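You operate a simulated robot arm through the tools that you are given. There is no shell and no other tool.

Carry out the task below with a simulated robot arm. There is one attempt and no reset: what you move stays moved.

## Task
Reset the sealer breaker, then seal the blue pouch beside the light box.
Fine: shut the breaker box; switch the sealer on; the heat printed on the pouch; one seal; leave it in the slot and the sealer on.
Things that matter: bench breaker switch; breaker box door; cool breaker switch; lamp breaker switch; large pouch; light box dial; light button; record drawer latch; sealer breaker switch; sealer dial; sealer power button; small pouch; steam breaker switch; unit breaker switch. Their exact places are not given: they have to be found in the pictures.

The check looks at the end state, three seconds after you hand in, the way a careful person would. Anything else that was tipped, shoved, dropped, spilled or broken makes it a failure. Lids that push on must go on centred and level and be pressed home; caps that screw on are set level and turned clockwise until they are tight.

## Robot
A 6-joint arm with a fingered hand on a trunk, on a base that drives. Base frame: it is fixed to the floor where the robot stands at the start and does not move with it; the origin is under the middle of the robot, x ahead of it, y to its left, z up. Lengths are in mm, angles in rad, forces in N, time in s.
With the tool pointing down near the work surface it reaches from about 100 to 760 mm from the robot's upright axis, wherever it stands. Its first joint turns from -2.897 to 2.897 rad. Places, roughly: bench breaker switch [-2300, 0, 1200]; breaker box door [-2300, 0, 1200]; cool breaker switch [-2400, 200, 1200]; lamp breaker switch [-2300, 0, 1200]; large pouch [1250, 250, 750]; light box dial [1300, 700, 900]; light button [1400, 700, 900]; record drawer latch [1500, 800, 500]; sealer breaker switch [-2300, 100, 1200]; sealer dial [1600, 600, 900]; sealer power button [1900, 600, 1000]; small pouch [1750, 750, 750]; steam breaker switch [-2300, -100, 1200]; unit breaker switch [-2200, -100, 1200]; uv box start button [2100, 700, 900]; uv cabinet latch [1900, 900, 500]; uv cabinet start button [1800, 900, 800]; uv dial [2000, 1000, 800]. Payload 5 kg.
The TCP is the grasp point between the finger pads, 43 mm short of the fingertips. In the tool frame z runs along the fingers and y along their closing line. Largest opening 144 mm; the body of the gripper starts 50 mm behind the TCP. The gripper is a hand of 5 fingers: y runs from the thumb to the fingers, the wrist lies at [-21, -133, -233] in the tool frame, and closing takes about 1.5 s.
Orientation is told as [roll, pitch, yaw] about the base's x, y, z axes, in that order, counted from this pose: with the fingers straight down and the wrist toward the robot, the tool's x, y and z point along [0, 1, 0], [1, 0, 0] and [0, 0, -1] of the base frame.

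## Interface
- The arm moves only by the tool apply_moves. Its argument "deltas" is a list of rows, each a list of 7 numbers: the shift along the tool's x, y, z in mm, then the turn, a rotation vector about the tool's x, y, z in rad, then the closure, from 0 (fully open) to 1 (shut). In form: [[dx, dy, dz, ax, ay, az, gripper], ...]. A call has 1 to 20 rows; each row is the pose to reach, as a shift and turn from the pose commanded when the call began, along the tool's axes at that moment. Each row takes 0.2 s and may step no farther than 50 mm and 0.15 rad from the row before; otherwise, or with a gripper value out of range, the whole call is refused. A pose out of reach is approached as far as the arm can. The call stops where the force on the tool passes 90 N (or 10 N more than at its start, if that is more) or the arm is blocked; 0.2 s more then pass. Each finger travels about 72 mm/s and halts on what it meets, pressing with about 33 N; the grip force reading is that of the motor and also rises with nothing between the fingers. The clock runs only during rows and for 0.2 s after the last one: add rows that repeat a pose to give the fingers time. It gives the time, the measured TCP pose, the force on the tool (base axes), the opening and the grip force at its end, in the units of the frame above (readings bear some noise), with the torque about the TCP (base axes, N m) and any sound that the robot's microphone picked up, and new pictures: "pictures" is both (left out), scene, wrist or none.
- Cameras (640 x 400 px; columns grow to the right, rows downward): "scene" is now at [34.2, 140.4, 1433.5]; the picture's right is [-0.16, -0.99, 0.00], its down [-0.39, 0.06, -0.92] and it looks along [0.91, -0.15, -0.39] (base axes); focal length 251 px, centre (320, 200). "wrist" rides on the gripper at [86, -109, -168] in the tool frame; the picture's right is [-0.80, 0.28, -0.53], its down [-0.54, -0.73, 0.42] and it looks along [-0.27, 0.63, 0.73] (tool axes); focal length 275 px, centre (320, 200).
- raise_lower(by): slides the trunk up (or, below 0, down) by that many mm; the arm and the scene camera ride with it, the base frame stays. It gives what a move gives, with no picture.
- steer(legs): drives the robot by 1 to 6 legs, each [ahead, left, turn to the left] in mm, mm and rad, along the robot's own axes; the way and the turn of a leg run together, so that a leg with both is an arc; at most 1500 mm and 3.142 rad a leg. The arm and the cameras ride along, it lands a little off, and it stops where it bumps. It gives what a move gives, and a new picture of the scene camera.
- grasp_type(shape): the hand has 5 fingers and takes this shape, open, in about a second: jaw (thumb against the fingers, like two jaws); tri (thumb and two fingers); tip (a fingertip pinch); poke (one finger out to press); point (the index stretched); flat (the hand flat); cup (the hand cupped); fist (a fist). The gripper value then closes the fingers along that shape, each until it touches; the sizes above hold for jaw. It gives what a move gives, with no picture.
- head_to(pan, tilt): turns the head with the scene camera to pan (to the left, within 2.705 rad either way) and tilt (down, from -0.506 to 1.204), counted from straight ahead of the robot. It gives what a move gives, and a new picture of the scene camera.
- probe_pixels(camera, pixels): there is no depth. For up to 12 entries [column, row, z] of the newest picture of that camera ("zoom" is the newest enlarged one), the place [x, y] in the base frame at which the ray of that pixel passes the height z, good to about 3 mm. The clock stands still meanwhile.
- enlarge(camera, box): a new picture of the part [left, top, right, bottom] of that camera's present view, enlarged. The clock stands still meanwhile.
- job_done(): hands the job in; it is judged then, once.

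Unless the task says otherwise, let go and move clear before handing in.

The tools are called after "Request:" by a JSON object that holds its "op" and its "data". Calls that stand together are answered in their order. apply_moves: Moves the arm, as the interface text tells. Its arguments: {"type":"object","properties":{"deltas":{"type":"array","items":{"type":"array","items":{"type":"number"}}},"pictures":{"type":"string","enum":["both","scene","wrist","none"]}},"required":["deltas"]} The other tools are called the same way: raise_lower (by) slides the trunk up or down; grasp_type (shape) gives the hand a shape; steer (legs) drives the base; head_to (pan, tilt) turns the head that bears the scene camera; probe_pixels (camera, pixels) gives the place at which the rays of pixels pass given heights; enlarge (camera, box) takes an enlarged picture of a part of a camera's view; job_done () hands the job in.

At the start:

```text
t: 0.0
tool_pos: [529.5, -92.4, 1170.3]
orientation: [-0.002, 0.0, 0.0]
force: [0.0, 0.5, 0.9]
torque: [-0.01, 0.02, -0.02]
grip_width: 143.7
grip_force: 0.0
shape: jaw
trunk travel left (down, up): [-325.0, 265.0]
robot x, y, heading: [1.5, 3.9, -0.005]
head pan, tilt: [-0.161, 0.403]
```

scene: 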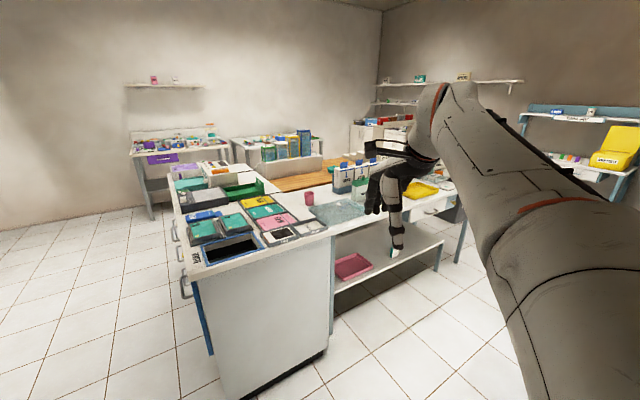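
wrist: 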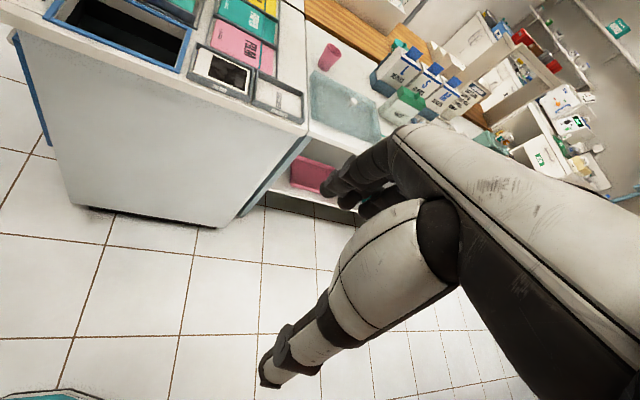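

The scene picture shows a bench ahead-left with many devices (around pixels 180-330, 160-270). I'll take enlarged views to find the sealer, the pouches and the light box.

Request:
{"op": "enlarge", "data": {"camera": "scene", "box": [160, 150, 340, 270]}}

Request:
{"op": "enlarge", "data": {"camera": "scene", "box": [290, 130, 470, 250]}}

Request:
{"op": "head_to", "data": {"pan": 0.4, "tilt": 0.4}}

```text
3.33 times, centred on (250, 210) of scene
```

zoom: 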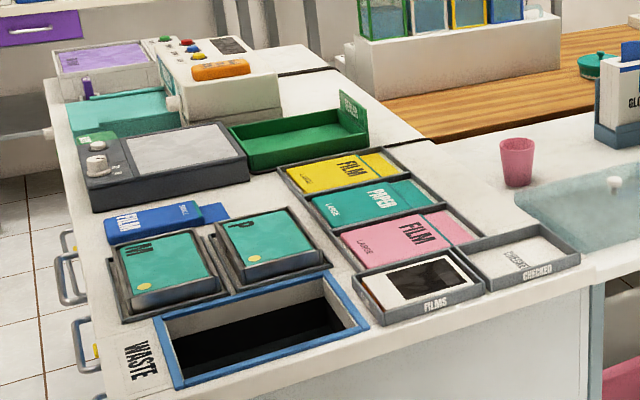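

```text
3.33 times, centred on (380, 190) of scene
```

zoom: 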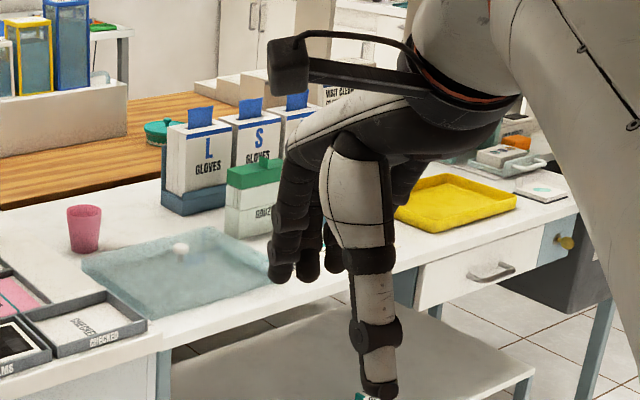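

```text
t: 1.0
tool_pos: [530.3, -91.5, 1171.5]
orientation: [0.0, 0.0, 0.0]
force: [0.8, -0.7, -0.8]
torque: [0.0, 0.02, 0.05]
grip_width: 143.2
grip_force: 0.2
shape: jaw
trunk travel left (down, up): [-325.0, 265.0]
robot x, y, heading: [1.3, -2.0, -0.003]
head pan, tilt: [0.4, 0.4]
```

scene: 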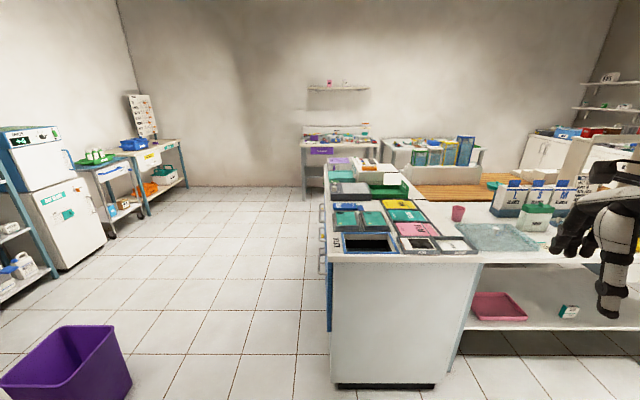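

The bench now stands clear at pixels 320-480, 150-270. I'll enlarge its parts.

Request:
{"op": "enlarge", "data": {"camera": "scene", "box": [320, 150, 420, 212]}}

Request:
{"op": "enlarge", "data": {"camera": "scene", "box": [320, 195, 480, 295]}}

Request:
{"op": "head_to", "data": {"pan": 2.7, "tilt": 0.2}}

```text
6.40 times, centred on (370, 181) of scene
```

zoom: 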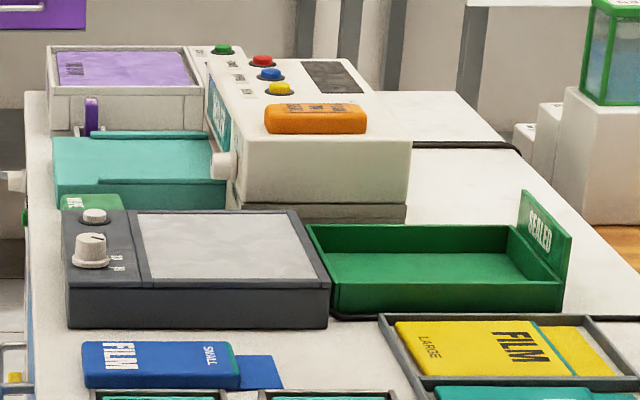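

```text
4.00 times, centred on (400, 245) of scene
```

zoom: 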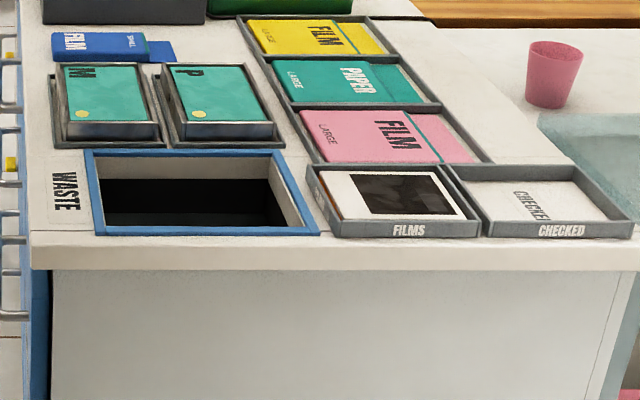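

```text
t: 3.1
tool_pos: [530.5, -91.3, 1170.3]
orientation: [-0.001, -0.001, 0.0]
force: [0.4, -0.5, -0.9]
torque: [0.02, -0.01, 0.04]
grip_width: 143.6
grip_force: 0.1
shape: jaw
trunk travel left (down, up): [-325.0, 265.0]
robot x, y, heading: [-1.2, 2.1, 0.001]
head pan, tilt: [2.7, 0.201]
```

scene: 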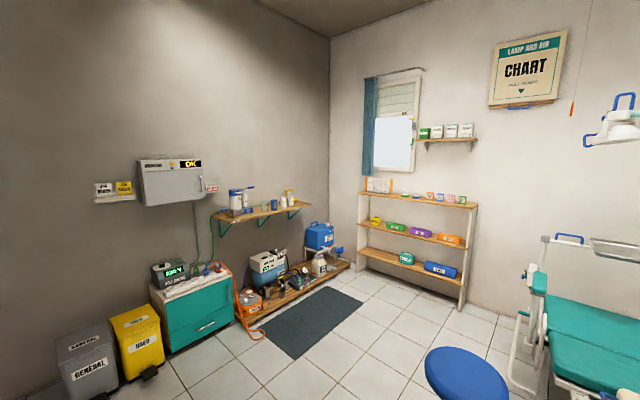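

The breaker box is at pixel (175,182) on the far wall. Enlarging it.

Request:
{"op": "enlarge", "data": {"camera": "scene", "box": [90, 145, 240, 240]}}

Request:
{"op": "enlarge", "data": {"camera": "scene", "box": [130, 150, 210, 200]}}

Request:
{"op": "enlarge", "data": {"camera": "scene", "box": [480, 20, 580, 120]}}

Request:
{"op": "head_to", "data": {"pan": 1.5, "tilt": 0.4}}

Request:
{"op": "head_to", "data": {"pan": -1.5, "tilt": 0.4}}

Request:
{"op": "head_to", "data": {"pan": -2.7, "tilt": 0.4}}

```text
4.21 times, centred on (165, 192) of scene
```

zoom: 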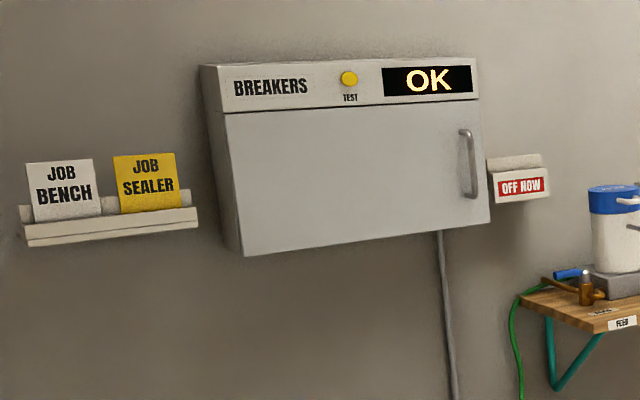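

```text
8.00 times, centred on (170, 175) of scene
```

zoom: 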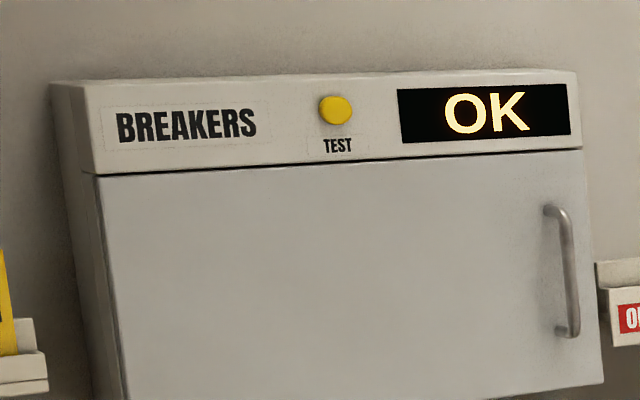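

```text
4.00 times, centred on (530, 70) of scene
```

zoom: 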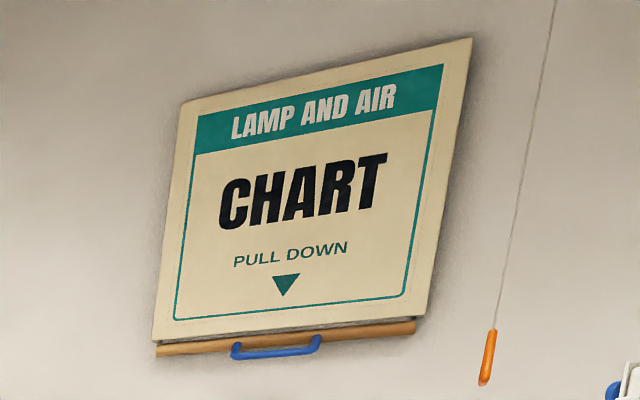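

```text
t: 4.5
tool_pos: [530.0, -91.7, 1172.1]
orientation: [0.001, 0.0, 0.001]
force: [0.2, -0.9, -0.3]
torque: [0.03, 0.0, -0.01]
grip_width: 143.6
grip_force: 0.1
shape: jaw
trunk travel left (down, up): [-325.0, 265.0]
robot x, y, heading: [0.3, -1.1, -0.004]
head pan, tilt: [1.499, 0.4]
```

scene: 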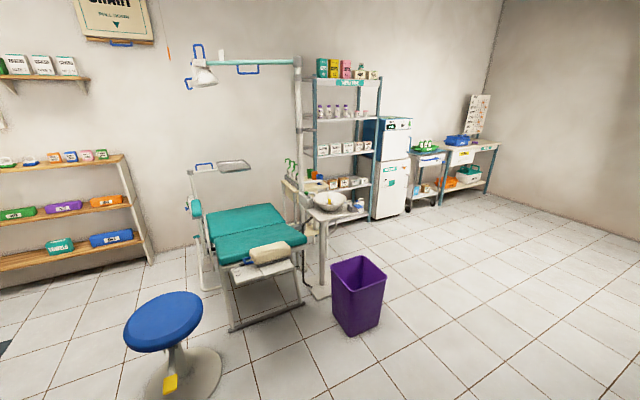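

```text
t: 7.1
tool_pos: [530.0, -91.4, 1170.5]
orientation: [0.0, 0.0, 0.0]
force: [0.1, 0.5, -0.1]
torque: [0.02, 0.0, -0.02]
grip_width: 143.8
grip_force: 0.0
shape: jaw
trunk travel left (down, up): [-325.0, 265.0]
robot x, y, heading: [2.1, 1.2, -0.005]
head pan, tilt: [-1.499, 0.4]
```

scene: 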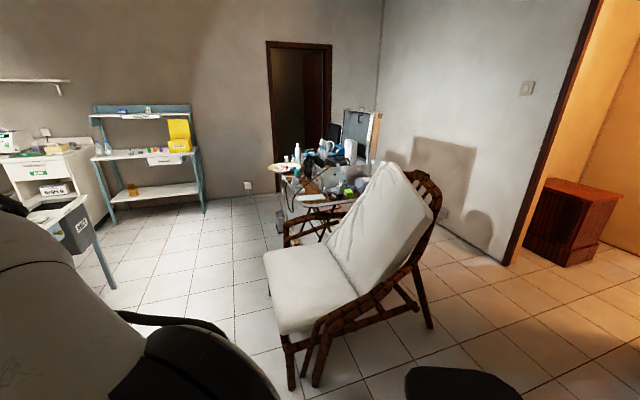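

```text
t: 8.5
tool_pos: [530.2, -91.3, 1171.9]
orientation: [-0.001, 0.0, 0.001]
force: [0.4, -0.3, -0.7]
torque: [-0.03, 0.0, -0.01]
grip_width: 143.6
grip_force: 0.0
shape: jaw
trunk travel left (down, up): [-325.0, 265.0]
robot x, y, heading: [-0.7, 0.2, -0.007]
head pan, tilt: [-2.7, 0.4]
```

scene: 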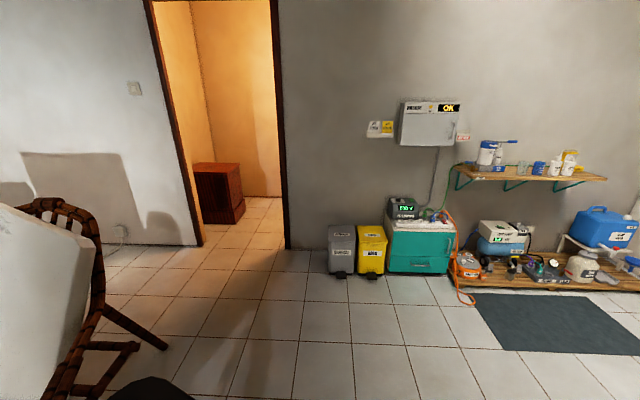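

The breaker box is at pixel (430,125) of the newest picture, closed, with "OK" lit. A dark object shows at (160,390), so I'll look down around me before driving.

Request:
{"op": "head_to", "data": {"pan": -2.2, "tilt": 0.9}}

Request:
{"op": "head_to", "data": {"pan": -1.3, "tilt": 0.9}}

Request:
{"op": "head_to", "data": {"pan": 2.2, "tilt": 0.8}}

Request:
{"op": "head_to", "data": {"pan": 1.0, "tilt": 0.8}}

```text
t: 9.4
tool_pos: [531.2, -91.3, 1170.8]
orientation: [0.0, 0.0, 0.0]
force: [0.3, -0.3, 0.3]
torque: [0.01, 0.01, 0.01]
grip_width: 143.6
grip_force: 0.2
shape: jaw
trunk travel left (down, up): [-325.0, 265.0]
robot x, y, heading: [3.4, 0.4, -0.006]
head pan, tilt: [-2.201, 0.901]
```

scene: 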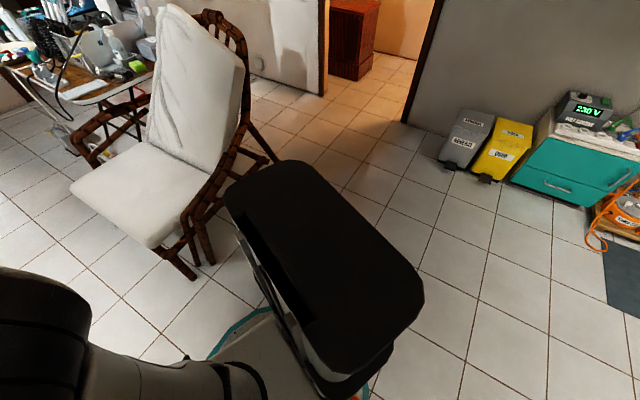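

```text
t: 10.6
tool_pos: [530.4, -91.9, 1170.1]
orientation: [0.001, 0.0, 0.001]
force: [-0.4, -0.6, 0.2]
torque: [0.0, 0.0, 0.01]
grip_width: 143.8
grip_force: 0.1
shape: jaw
trunk travel left (down, up): [-325.0, 265.0]
robot x, y, heading: [1.5, 2.3, -0.001]
head pan, tilt: [-1.3, 0.901]
```

scene: 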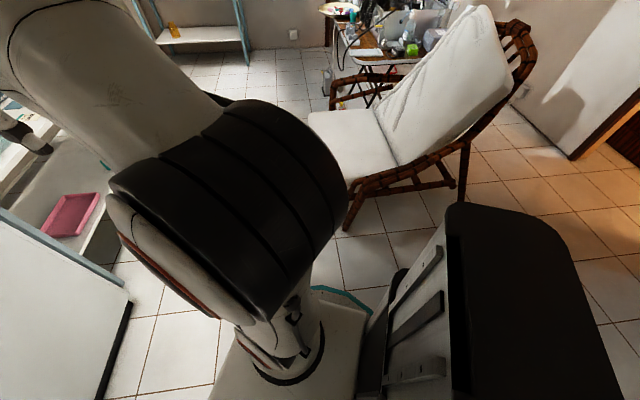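

```text
t: 13.6
tool_pos: [530.1, -90.8, 1170.7]
orientation: [-0.001, -0.001, 0.0]
force: [-0.3, 1.1, 0.3]
torque: [0.02, 0.02, 0.0]
grip_width: 143.5
grip_force: 0.0
shape: jaw
trunk travel left (down, up): [-325.0, 265.0]
robot x, y, heading: [-1.8, -0.7, -0.003]
head pan, tilt: [2.201, 0.799]
```

scene: 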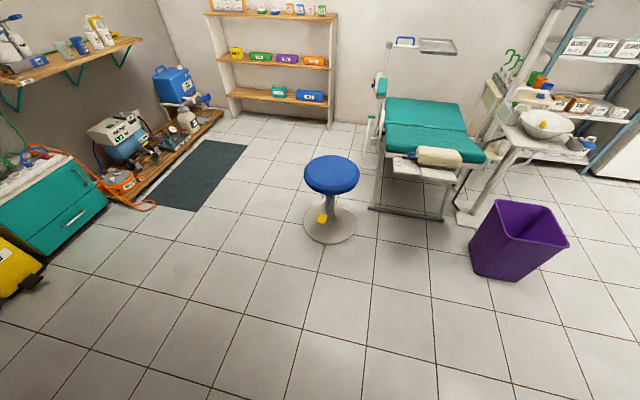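

```text
t: 15.0
tool_pos: [531.3, -92.0, 1170.0]
orientation: [0.0, 0.001, 0.0]
force: [0.0, -0.4, -0.2]
torque: [0.03, 0.02, -0.03]
grip_width: 143.6
grip_force: 0.1
shape: jaw
trunk travel left (down, up): [-325.0, 265.0]
robot x, y, heading: [-1.7, -1.0, -0.001]
head pan, tilt: [1.0, 0.799]
```

scene: 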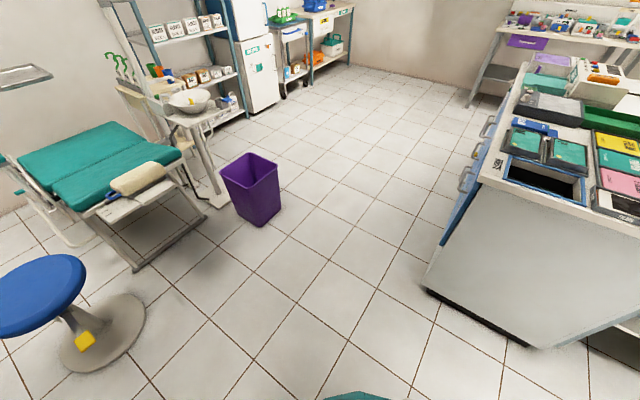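

The dark object is the robot's own torso. I'll probe the stool and bench floor positions.

Request:
{"op": "probe_pixels", "data": {"camera": "scene", "pixels": [[85, 285, 500], [145, 320, 0], [425, 290, 0], [265, 225, 0], [500, 175, 750], [475, 205, 700]]}}

Request:
{"op": "head_to", "data": {"pan": 2.7, "tilt": 0.5}}

```text
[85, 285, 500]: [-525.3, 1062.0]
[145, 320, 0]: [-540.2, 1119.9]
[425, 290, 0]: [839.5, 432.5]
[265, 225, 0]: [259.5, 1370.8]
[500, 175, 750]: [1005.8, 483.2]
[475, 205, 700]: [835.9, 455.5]
```

```text
t: 16.7
tool_pos: [531.2, -91.7, 1170.3]
orientation: [0.001, 0.0, 0.0]
force: [-0.2, -0.4, -0.7]
torque: [-0.01, -0.03, -0.02]
grip_width: 143.8
grip_force: 0.1
shape: jaw
trunk travel left (down, up): [-325.0, 265.0]
robot x, y, heading: [0.4, 1.1, -0.001]
head pan, tilt: [2.7, 0.499]
```

scene: 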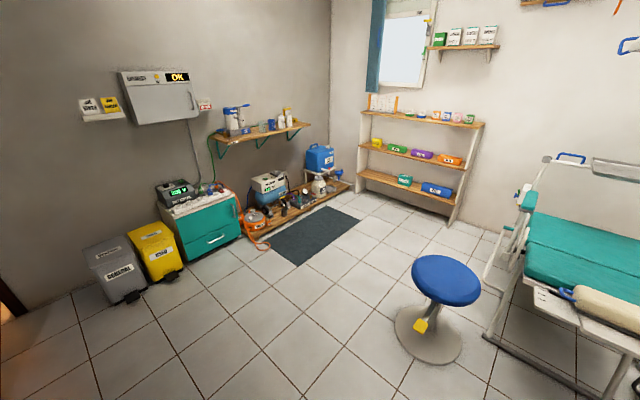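

The way to the wall is clear (stool at about (-640,1080), bench corner at (840,430)). I'll turn about and drive toward the breaker box.

Request:
{"op": "steer", "data": {"legs": [[0, 0, 1.571], [0, 0, 1.571], [1100, 0, 0]]}}

Request:
{"op": "head_to", "data": {"pan": 0.2, "tilt": 0.2}}

```text
t: 29.9
tool_pos: [-1622.1, 80.5, 1170.2]
orientation: [0.0, 0.0, -3.136]
force: [0.3, -0.9, -0.5]
torque: [-0.01, 0.03, 0.0]
grip_width: 143.5
grip_force: 0.2
shape: jaw
trunk travel left (down, up): [-325.0, 265.0]
robot x, y, heading: [-1092.8, -6.2, -3.137]
head pan, tilt: [2.7, 0.499]
```

scene: 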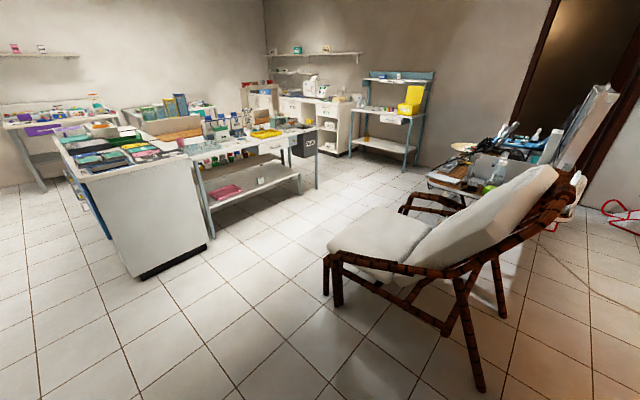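

```text
t: 32.2
tool_pos: [-1621.7, 79.7, 1170.5]
orientation: [-0.002, -0.001, -3.137]
force: [0.7, -0.9, 0.3]
torque: [0.02, 0.02, 0.02]
grip_width: 143.3
grip_force: 0.0
shape: jaw
trunk travel left (down, up): [-325.0, 265.0]
robot x, y, heading: [-1088.5, -7.4, -3.138]
head pan, tilt: [0.201, 0.201]
```

scene: 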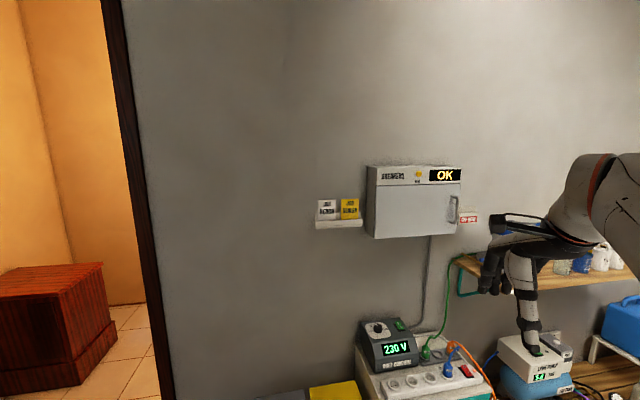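

Request:
{"op": "enlarge", "data": {"camera": "scene", "box": [300, 150, 500, 275]}}

Request:
{"op": "enlarge", "data": {"camera": "scene", "box": [345, 280, 505, 400]}}

Request:
{"op": "probe_pixels", "data": {"camera": "scene", "pixels": [[453, 210, 1200], [376, 238, 1200], [457, 185, 1300], [416, 175, 1350]]}}

```text
3.20 times, centred on (400, 212) of scene
```

zoom: 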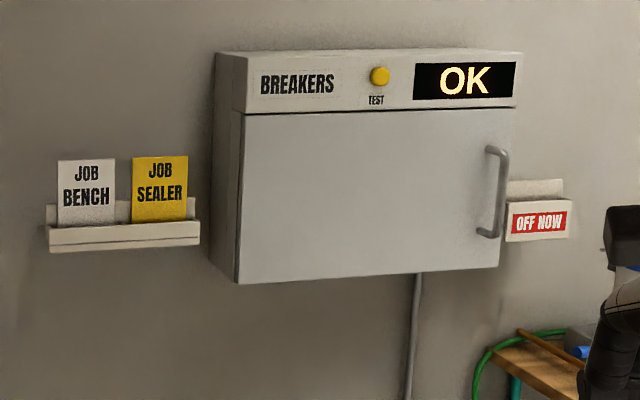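

```text
3.33 times, centred on (425, 340) of scene
```

zoom: 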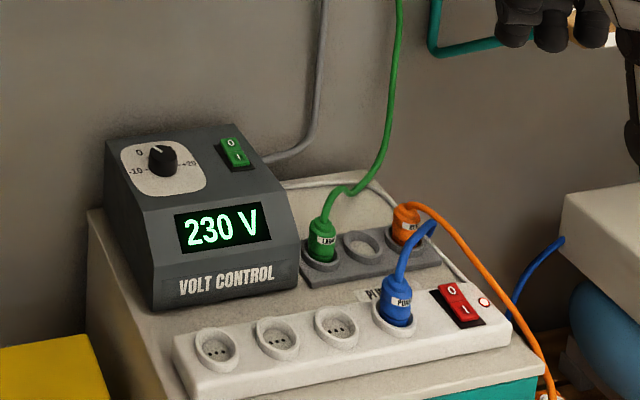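

```text
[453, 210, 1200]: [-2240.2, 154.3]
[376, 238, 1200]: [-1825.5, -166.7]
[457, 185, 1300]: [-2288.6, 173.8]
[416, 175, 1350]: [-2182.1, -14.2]
```

The box is shut with its handle at pixel (453,210), right side (y≈+155). The hinge is on the left. I'll first turn the hand to point at the wall with the closing line level, in free space.

Request:
{"op": "apply_moves", "data": {"deltas": [[0, 14, 0, -0.0864, 0.0864, 0.0864, 0], [0, 28, 0, -0.1727, 0.1727, 0.1727, 0], [0, 42, 0, -0.259, 0.259, 0.259, 0], [0, 56, 0, -0.3454, 0.3454, 0.3454, 0], [0, 70, 0, -0.4318, 0.4318, 0.4318, 0], [0, 84, 0, -0.5181, 0.5181, 0.5181, 0], [0, 98, 0, -0.6045, 0.6045, 0.6045, 0], [0, 112, 0, -0.6909, 0.6909, 0.6909, 0], [0, 126, 0, -0.7772, 0.7772, 0.7772, 0], [0, 140, 0, -0.8636, 0.8636, 0.8636, 0], [0, 154, 0, -0.95, 0.95, 0.95, 0], [0, 168, 0, -1.0363, 1.0363, 1.0363, 0], [0, 182, 0, -1.1227, 1.1227, 1.1227, 0], [0, 196, 0, -1.209, 1.209, 1.209, 0], [0, 196, 0, -1.209, 1.209, 1.209, 0]]}}

```text
t: 35.4
tool_pos: [-1822.4, 55.6, 1246.9]
orientation: [1.501, 0.005, 1.553]
force: [0.3, 0.7, 0.4]
torque: [-0.04, 0.03, -0.02]
grip_width: 143.6
grip_force: 0.1
shape: jaw
out of reach, approached as far as the arm can: row 9, 10, 11, 12, 13, 14, 15
trunk travel left (down, up): [-325.0, 265.0]
robot x, y, heading: [-1090.1, -5.2, -3.14]
head pan, tilt: [0.201, 0.201]
```

scene: 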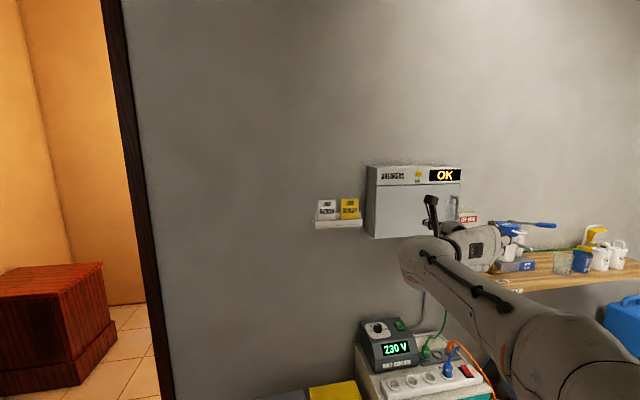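
wrist: 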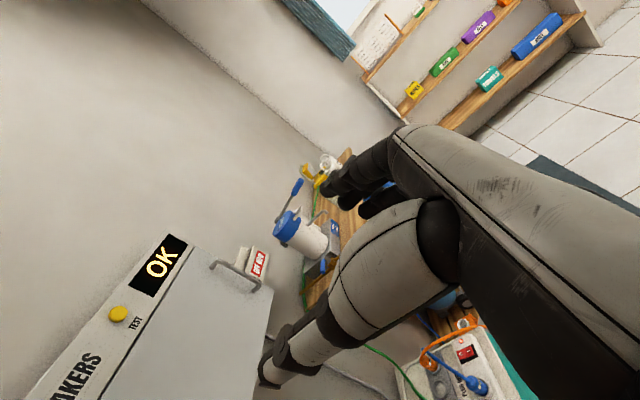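

The hand now points at the box (z 1247, near the handle); the handle shows in the wrist picture at (212,265)–(257,288). I'll probe it from both cameras to triangulate.

Request:
{"op": "probe_pixels", "data": {"camera": "wrist", "pixels": [[212, 265, 1300], [212, 265, 1250], [257, 288, 1250], [257, 288, 1200], [234, 272, 1250], [234, 272, 1200], [275, 290, 1200], [118, 313, 1300], [150, 265, 1300]]}}

Request:
{"op": "enlarge", "data": {"camera": "wrist", "box": [80, 220, 300, 357]}}

Request:
{"op": "enlarge", "data": {"camera": "scene", "box": [360, 155, 480, 245]}}

```text
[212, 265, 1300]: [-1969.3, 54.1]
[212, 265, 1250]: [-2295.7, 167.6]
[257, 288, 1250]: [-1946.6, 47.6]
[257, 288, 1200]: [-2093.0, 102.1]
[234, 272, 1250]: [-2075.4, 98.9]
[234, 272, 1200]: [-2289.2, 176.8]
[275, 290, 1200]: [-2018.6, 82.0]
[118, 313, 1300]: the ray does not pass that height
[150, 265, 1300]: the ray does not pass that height
```

```text
2.91 times, centred on (190, 288) of wrist
```

zoom: 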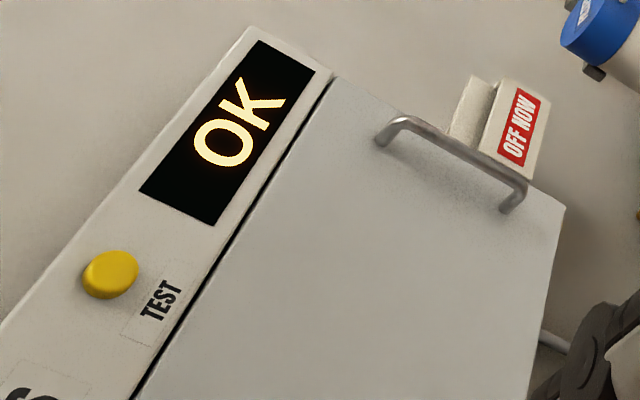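

```text
4.44 times, centred on (420, 200) of scene
```

zoom: 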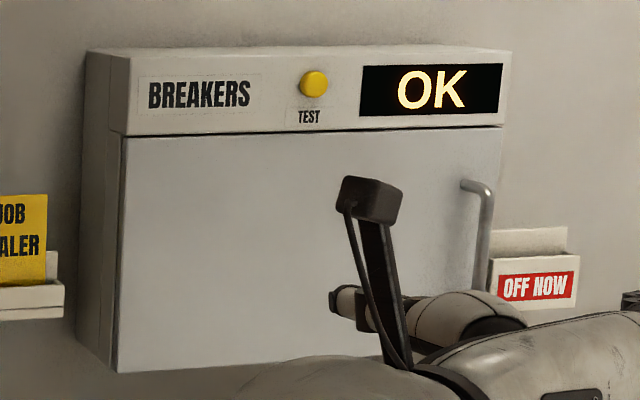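

Request:
{"op": "probe_pixels", "data": {"camera": "zoom", "pixels": [[486, 186, 1300], [486, 186, 1250], [480, 290, 1250], [480, 290, 1200], [502, 128, 1350], [502, 128, 1300], [117, 372, 1200], [117, 372, 1100], [314, 84, 1350]]}}

Request:
{"op": "probe_pixels", "data": {"camera": "wrist", "pixels": [[219.2, 260.5, 1290], [219.2, 260.5, 1250], [260.4, 283.9, 1250], [260.4, 283.9, 1190], [194, 246, 1320], [194, 246, 1280]]}}

```text
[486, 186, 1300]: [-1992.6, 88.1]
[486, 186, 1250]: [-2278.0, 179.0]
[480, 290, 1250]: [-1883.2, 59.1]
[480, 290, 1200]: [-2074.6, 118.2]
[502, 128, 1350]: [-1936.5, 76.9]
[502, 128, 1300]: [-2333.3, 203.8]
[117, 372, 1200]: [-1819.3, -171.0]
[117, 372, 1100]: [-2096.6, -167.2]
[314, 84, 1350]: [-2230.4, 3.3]
```

```text
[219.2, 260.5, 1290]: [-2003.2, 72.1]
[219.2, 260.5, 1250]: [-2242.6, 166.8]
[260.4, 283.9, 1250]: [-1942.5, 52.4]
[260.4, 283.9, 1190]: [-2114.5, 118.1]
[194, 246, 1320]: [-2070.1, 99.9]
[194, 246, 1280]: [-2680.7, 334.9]
```

The handle triangulates to about x −2253, y 171, z 1142–1250. I'll check floor clearance ahead before driving closer.

Request:
{"op": "head_to", "data": {"pan": 0.0, "tilt": 0.7}}

```text
t: 36.3
tool_pos: [-1822.2, 55.9, 1247.4]
orientation: [1.502, 0.005, 1.552]
force: [-0.5, -0.3, -0.1]
torque: [-0.02, 0.01, 0.0]
grip_width: 144.0
grip_force: 0.1
shape: jaw
trunk travel left (down, up): [-325.0, 265.0]
robot x, y, heading: [-1091.3, -9.4, -3.137]
head pan, tilt: [0.0, 0.7]
```

scene: 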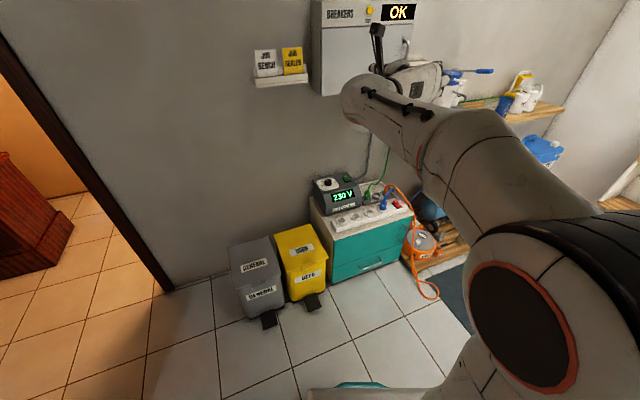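

Request:
{"op": "probe_pixels", "data": {"camera": "scene", "pixels": [[330, 285, 0], [400, 262, 0], [315, 308, 0], [268, 325, 0], [437, 298, 0], [355, 385, 0], [326, 94, 1050], [326, 94, 1030], [345, 203, 600]]}}

```text
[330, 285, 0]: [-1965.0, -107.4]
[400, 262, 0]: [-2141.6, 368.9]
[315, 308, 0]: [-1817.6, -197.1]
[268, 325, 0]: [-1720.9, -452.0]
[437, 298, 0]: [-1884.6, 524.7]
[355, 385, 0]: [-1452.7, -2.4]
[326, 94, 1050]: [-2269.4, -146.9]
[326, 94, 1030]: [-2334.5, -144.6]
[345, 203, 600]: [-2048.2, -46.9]
```

Base front is about 350 mm ahead of the axis; bin pedals reach x −1820 (y −200) and −1720 (y −450), so the robot can go to about x −1390. Driving 300 mm ahead, then testing arm reach.

Request:
{"op": "steer", "data": {"legs": [[290, 0, 0]]}}

Request:
{"op": "apply_moves", "data": {"deltas": [[0, 35, 0, 0, 0, 0, 0], [0, 70, 0, 0, 0, 0, 0], [0, 110, 0, 0, 0, 0, 0], [0, 110, 0, 0, 0, 0, 0]]}}

```text
t: 38.4
tool_pos: [-2113.0, 52.4, 1247.9]
orientation: [1.501, 0.005, 1.556]
force: [-1.3, 0.3, -0.3]
torque: [0.01, -0.01, -0.01]
grip_width: 143.9
grip_force: 0.1
shape: jaw
trunk travel left (down, up): [-325.0, 265.0]
robot x, y, heading: [-1381.0, -9.8, -3.131]
head pan, tilt: [0.0, 0.7]
```

scene: 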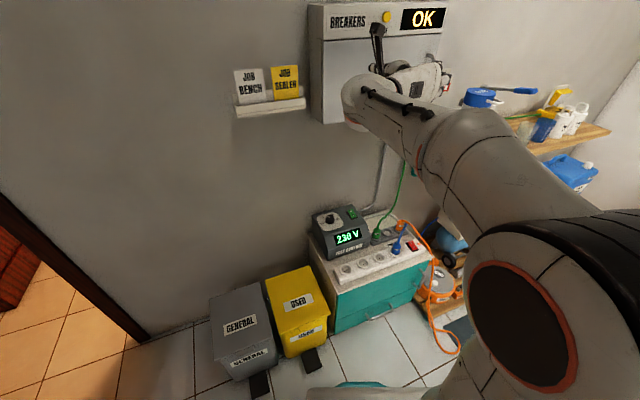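

```text
t: 39.4
tool_pos: [-2112.9, 157.7, 1263.1]
orientation: [1.484, 0.009, 1.551]
force: [0.7, 0.6, 0.3]
torque: [0.01, 0.0, 0.02]
grip_width: 144.0
grip_force: 0.0
shape: jaw
out of reach, approached as far as the arm can: row 1, 2, 3, 4
trunk travel left (down, up): [-325.0, 265.0]
robot x, y, heading: [-1382.5, -9.4, -3.129]
head pan, tilt: [0.0, 0.7]
```

scene: 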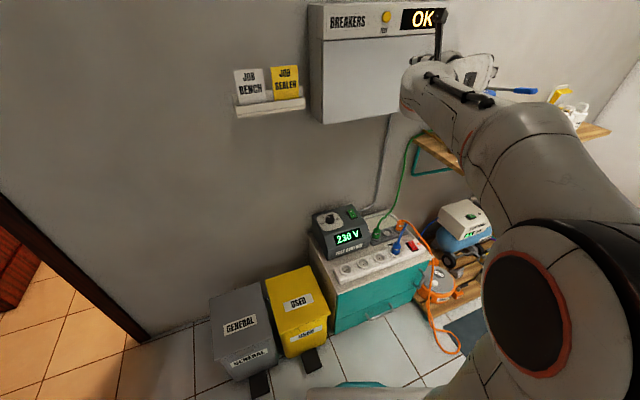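
wrist: 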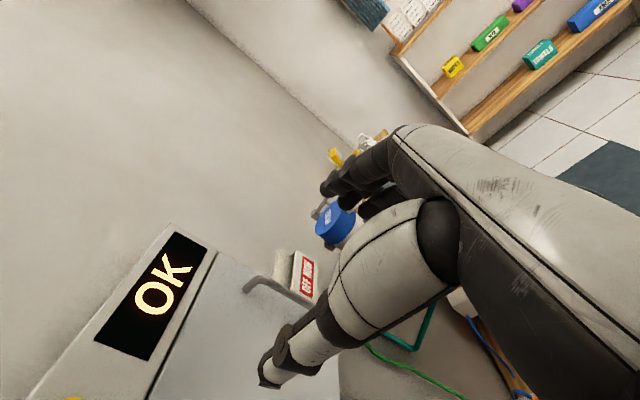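

The arm keeps ending higher than commanded, so the wrist height is limiting. I'll lower the trunk 65 mm and test the forward reach.

Request:
{"op": "raise_lower", "data": {"by": -65}}

Request:
{"op": "apply_moves", "data": {"deltas": [[0, 0, 0, 0, 0, 0, 0], [0, 0, 15, 0, 0, 0, 0], [0, 0, 30, 0, 0, 0, 0], [0, 0, 30, 0, 0, 0, 0]]}}

Request:
{"op": "probe_pixels", "data": {"camera": "scene", "pixels": [[320, 358, 30], [270, 383, 30], [462, 350, 0], [360, 383, 100], [360, 383, 0], [305, 390, 100]]}}

```text
t: 40.4
tool_pos: [-2112.8, 158.2, 1199.2]
orientation: [1.485, 0.009, 1.554]
force: [0.2, -0.3, 0.8]
torque: [0.03, 0.0, -0.01]
grip_width: 143.7
grip_force: 0.0
shape: jaw
trunk travel left (down, up): [-260.0, 330.0]
robot x, y, heading: [-1380.7, -8.7, -3.136]
head pan, tilt: [0.0, 0.7]
```

```text
t: 41.4
tool_pos: [-2144.0, 159.0, 1196.0]
orientation: [1.483, 0.007, 1.552]
force: [0.2, -0.5, 0.3]
torque: [-0.05, 0.0, -0.01]
grip_width: 143.9
grip_force: 0.1
shape: jaw
trunk travel left (down, up): [-260.0, 330.0]
robot x, y, heading: [-1381.5, -11.5, -3.132]
head pan, tilt: [0.0, 0.7]
```

scene: 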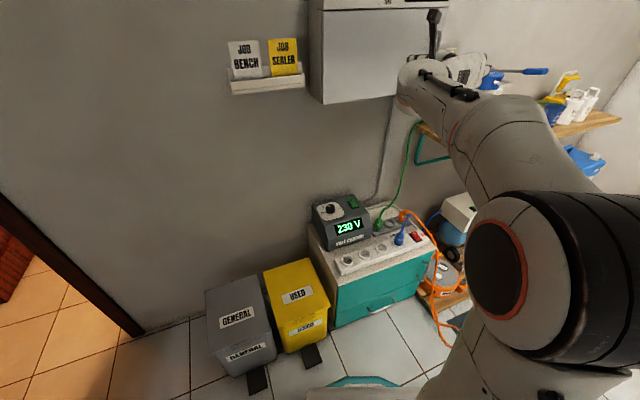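
wrist: 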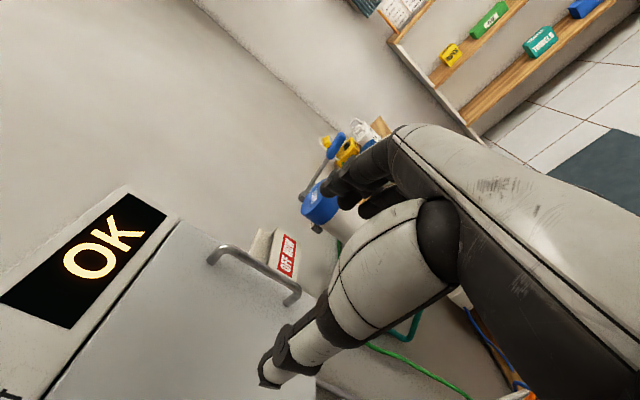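

```text
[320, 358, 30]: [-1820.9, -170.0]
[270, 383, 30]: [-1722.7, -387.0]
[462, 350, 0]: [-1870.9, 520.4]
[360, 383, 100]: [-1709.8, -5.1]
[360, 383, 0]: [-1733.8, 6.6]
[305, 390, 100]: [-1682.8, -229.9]
```

The forward move was exact (x −2144, z 1196). I'll advance 60 mm and shift 12 mm to y≈171, partly closing the jaws.

Request:
{"op": "apply_moves", "data": {"deltas": [[0, 4, 20, 0, 0, 0, 0.2], [0, 8, 40, 0, 0, 0, 0.35], [0, 12, 60, 0, 0, 0, 0.45], [0, 12, 60, 0, 0, 0, 0.45]]}}

Request:
{"op": "head_to", "data": {"pan": -0.15, "tilt": 0.35}}

```text
t: 42.4
tool_pos: [-2203.2, 172.4, 1189.6]
orientation: [1.485, 0.007, 1.552]
force: [-0.6, -0.8, -0.2]
torque: [-0.01, 0.02, -0.01]
grip_width: 79.8
grip_force: 0.0
shape: jaw
trunk travel left (down, up): [-260.0, 330.0]
robot x, y, heading: [-1382.0, -12.5, -3.136]
head pan, tilt: [0.0, 0.7]
```

scene: 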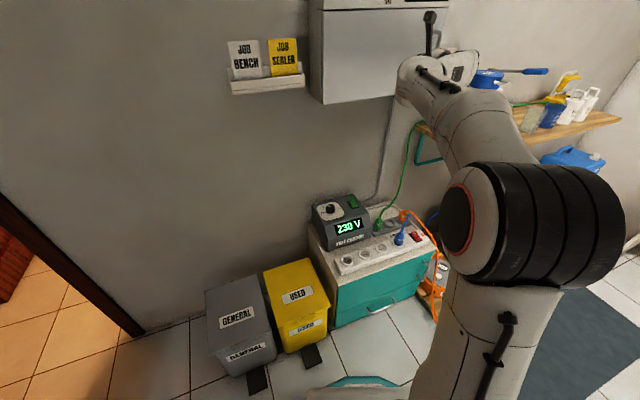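
wrist: 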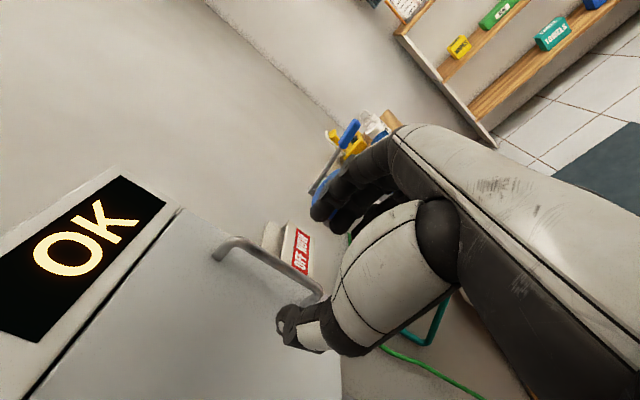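

```text
t: 43.2
tool_pos: [-2202.5, 172.3, 1189.5]
orientation: [1.482, 0.009, 1.55]
force: [0.3, 0.2, -0.5]
torque: [0.01, 0.01, 0.03]
grip_width: 79.7
grip_force: 0.0
shape: jaw
trunk travel left (down, up): [-260.0, 330.0]
robot x, y, heading: [-1383.8, -11.5, -3.136]
head pan, tilt: [-0.15, 0.351]
```

scene: 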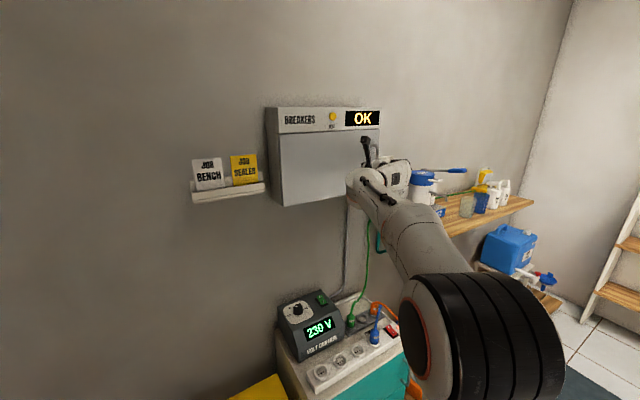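

Request:
{"op": "enlarge", "data": {"camera": "wrist", "box": [190, 170, 390, 370]}}

Request:
{"op": "probe_pixels", "data": {"camera": "wrist", "pixels": [[235, 240, 1250], [235, 240, 1240], [317, 289, 1150], [317, 289, 1140], [280, 290, 1190], [305, 312, 1190]]}}

Request:
{"op": "enlarge", "data": {"camera": "scene", "box": [260, 95, 460, 220]}}

```text
2.00 times, centred on (290, 270) of wrist
```

zoom: 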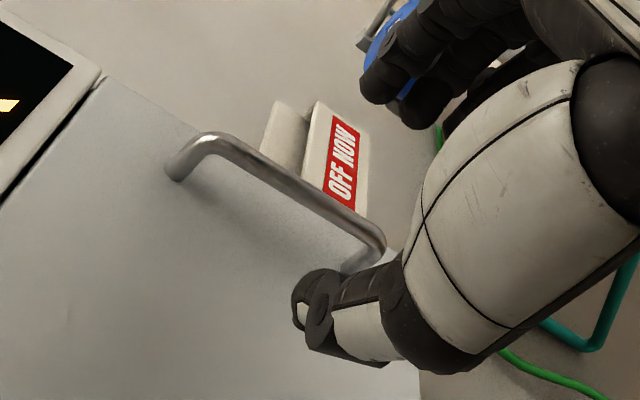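

```text
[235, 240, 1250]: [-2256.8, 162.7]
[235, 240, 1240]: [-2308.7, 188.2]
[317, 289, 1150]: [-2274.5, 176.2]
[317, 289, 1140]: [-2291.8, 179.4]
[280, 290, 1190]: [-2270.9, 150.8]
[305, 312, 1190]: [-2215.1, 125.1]
```

```text
3.20 times, centred on (360, 158) of scene
```

zoom: 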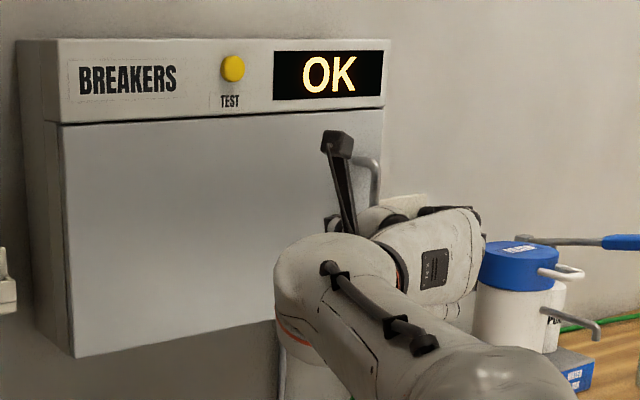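

Request:
{"op": "probe_pixels", "data": {"camera": "zoom", "pixels": [[376, 165, 1250], [376, 165, 1230], [376, 195, 1230], [376, 195, 1200], [384, 105, 1300], [384, 105, 1280], [75, 358, 1050], [75, 358, 1020]]}}

Request:
{"op": "probe_pixels", "data": {"camera": "wrist", "pixels": [[257, 252, 1240], [257, 252, 1220], [295, 273, 1180], [295, 273, 1160], [242, 240, 1250], [242, 240, 1230]]}}

```text
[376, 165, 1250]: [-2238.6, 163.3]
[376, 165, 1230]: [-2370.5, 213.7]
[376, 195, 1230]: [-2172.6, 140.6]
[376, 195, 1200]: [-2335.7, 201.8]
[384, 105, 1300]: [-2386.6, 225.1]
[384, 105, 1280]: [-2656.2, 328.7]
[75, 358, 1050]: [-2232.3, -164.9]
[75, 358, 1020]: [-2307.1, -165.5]
```

```text
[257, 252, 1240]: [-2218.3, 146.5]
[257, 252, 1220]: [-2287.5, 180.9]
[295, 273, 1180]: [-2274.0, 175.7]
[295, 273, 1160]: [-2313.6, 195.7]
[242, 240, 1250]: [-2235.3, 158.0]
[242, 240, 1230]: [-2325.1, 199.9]
```

Handle is around x −2260…−2280, y 169–178. I'll advance in small steps and watch force.

Request:
{"op": "apply_moves", "data": {"deltas": [[0, 1, 8, 0, 0, 0, 0.45], [0, 2, 16, 0, 0, 0, 0.45], [0, 3, 24, 0, 0, 0, 0.45], [0, 3, 24, 0, 0, 0, 0.45]], "pictures": "wrist"}}

Request:
{"op": "enlarge", "data": {"camera": "wrist", "box": [190, 170, 390, 370]}}

```text
t: 44.2
tool_pos: [-2227.0, 174.9, 1187.9]
orientation: [1.484, 0.009, 1.551]
force: [-0.1, -0.8, -1.0]
torque: [0.0, 0.03, 0.0]
grip_width: 79.7
grip_force: 0.1
shape: jaw
trunk travel left (down, up): [-260.0, 330.0]
robot x, y, heading: [-1380.5, -8.8, -3.133]
head pan, tilt: [-0.15, 0.351]
```

wrist: 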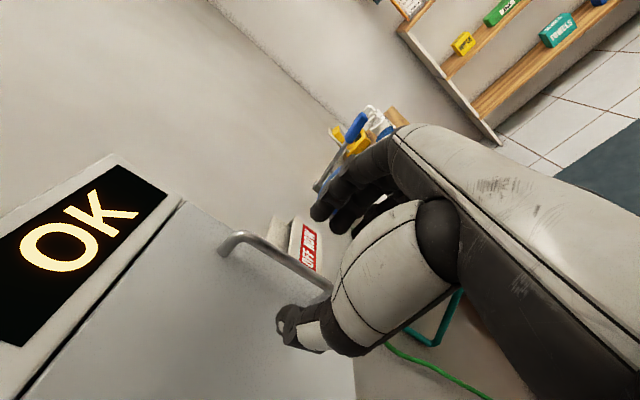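

```text
2.00 times, centred on (290, 270) of wrist
```

zoom: 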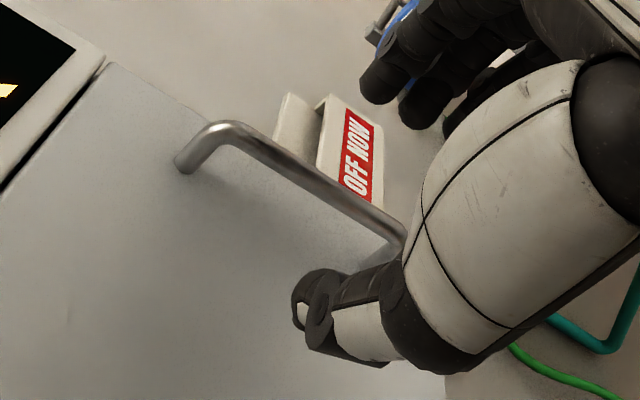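

Fingers straddle the bar; advance 10 mm more and close to see if the bar is caught.

Request:
{"op": "apply_moves", "data": {"deltas": [[0, 0, 5, 0, 0, 0, 0.45], [0, 0, 10, 0, 0, 0, 0.6], [0, 0, 10, 0, 0, 0, 0.7], [0, 0, 10, 0, 0, 0, 0.8], [0, 0, 10, 0, 0, 0, 0.9], [0, 0, 10, 0, 0, 0, 1], [0, 0, 10, 0, 0, 0, 1], [0, 0, 10, 0, 0, 0, 1], [0, 0, 10, 0, 0, 0, 1]], "pictures": "wrist"}}

Request:
{"op": "enlarge", "data": {"camera": "wrist", "box": [190, 170, 390, 370]}}

```text
t: 46.2
tool_pos: [-2236.2, 176.7, 1187.1]
orientation: [1.484, 0.009, 1.552]
force: [-0.7, -0.7, -0.2]
torque: [-0.02, 0.0, -0.02]
grip_width: 0.1
grip_force: 32.5
shape: jaw
trunk travel left (down, up): [-260.0, 330.0]
robot x, y, heading: [-1384.9, -4.7, -3.133]
head pan, tilt: [-0.15, 0.351]
```

wrist: 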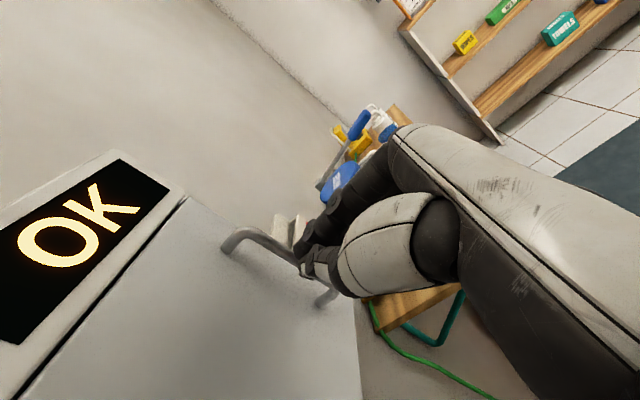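

```text
2.00 times, centred on (290, 270) of wrist
```

zoom: 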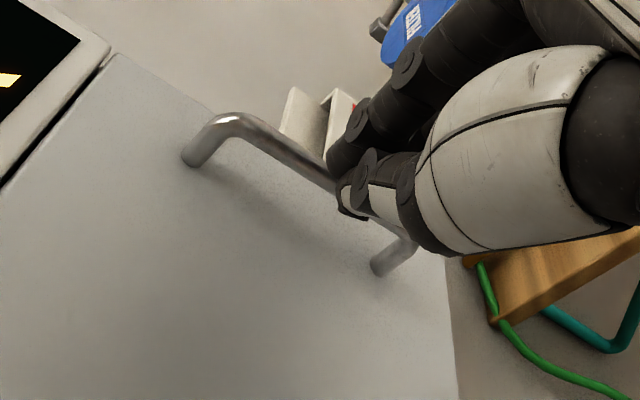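

It closed in front of the bar (opening 0.1), so the bar lies deeper, about x −2285. Reopen, advance 30 mm and 4 mm right, then close.

Request:
{"op": "apply_moves", "data": {"deltas": [[0, 0, 0, 0, 0, 0, 0.7], [0, 0, 0, 0, 0, 0, 0.45], [0, 0, 0, 0, 0, 0, 0.45], [0, 0, 0, 0, 0, 0, 0.45], [0, 1, 8, 0, 0, 0, 0.45], [0, 2, 16, 0, 0, 0, 0.45], [0, 3, 24, 0, 0, 0, 0.45], [0, 4, 30, 0, 0, 0, 0.45], [0, 4, 30, 0, 0, 0, 0.45]], "pictures": "wrist"}}

Request:
{"op": "enlarge", "data": {"camera": "wrist", "box": [190, 170, 390, 370]}}

```text
t: 48.2
tool_pos: [-2266.4, 180.6, 1184.7]
orientation: [1.483, 0.009, 1.553]
force: [0.1, -0.6, -0.5]
torque: [0.01, 0.04, 0.0]
grip_width: 78.8
grip_force: 0.0
shape: jaw
trunk travel left (down, up): [-260.0, 330.0]
robot x, y, heading: [-1380.8, -9.9, -3.134]
head pan, tilt: [-0.15, 0.351]
```

wrist: 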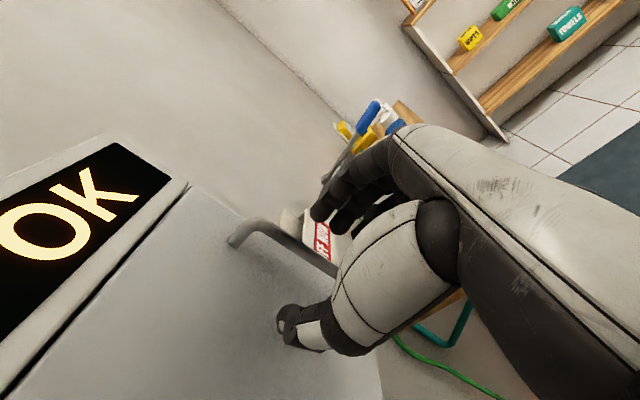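

```text
2.00 times, centred on (290, 270) of wrist
```

zoom: 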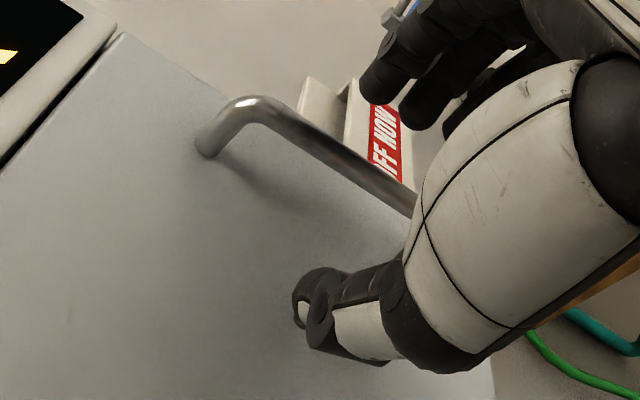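

The bar now runs into the gap between thumb and fingers; close.

Request:
{"op": "apply_moves", "data": {"deltas": [[0, 0, 0, 0, 0, 0, 0.6], [0, 0, 0, 0, 0, 0, 0.75], [0, 0, 0, 0, 0, 0, 0.9], [0, 0, 0, 0, 0, 0, 1], [0, 0, 0, 0, 0, 0, 1], [0, 0, 0, 0, 0, 0, 1], [0, 0, 0, 0, 0, 0, 1]], "pictures": "wrist"}}

Request:
{"op": "enlarge", "data": {"camera": "wrist", "box": [190, 170, 390, 370]}}

```text
t: 49.8
tool_pos: [-2265.6, 181.6, 1184.2]
orientation: [1.485, 0.008, 1.55]
force: [7.0, 3.4, -1.6]
torque: [0.13, -0.1, -0.21]
grip_width: 0.2
grip_force: 32.9
shape: jaw
trunk travel left (down, up): [-260.0, 330.0]
robot x, y, heading: [-1379.8, -9.4, -3.135]
head pan, tilt: [-0.15, 0.351]
```

wrist: 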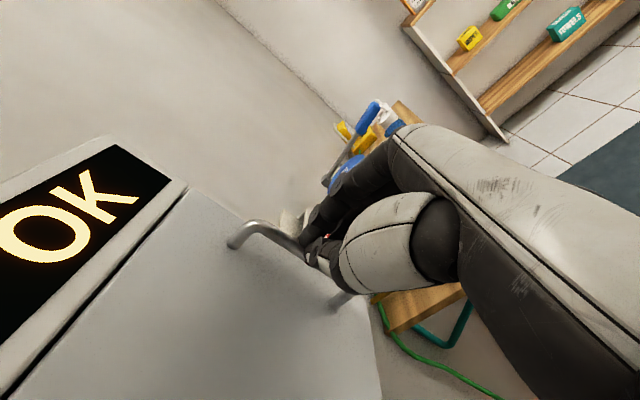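

```text
2.00 times, centred on (290, 270) of wrist
```

zoom: 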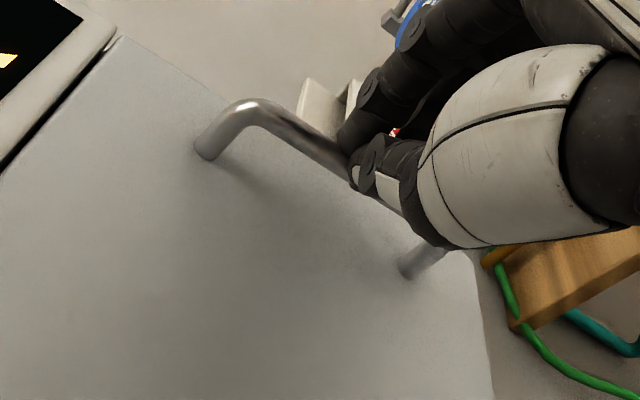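

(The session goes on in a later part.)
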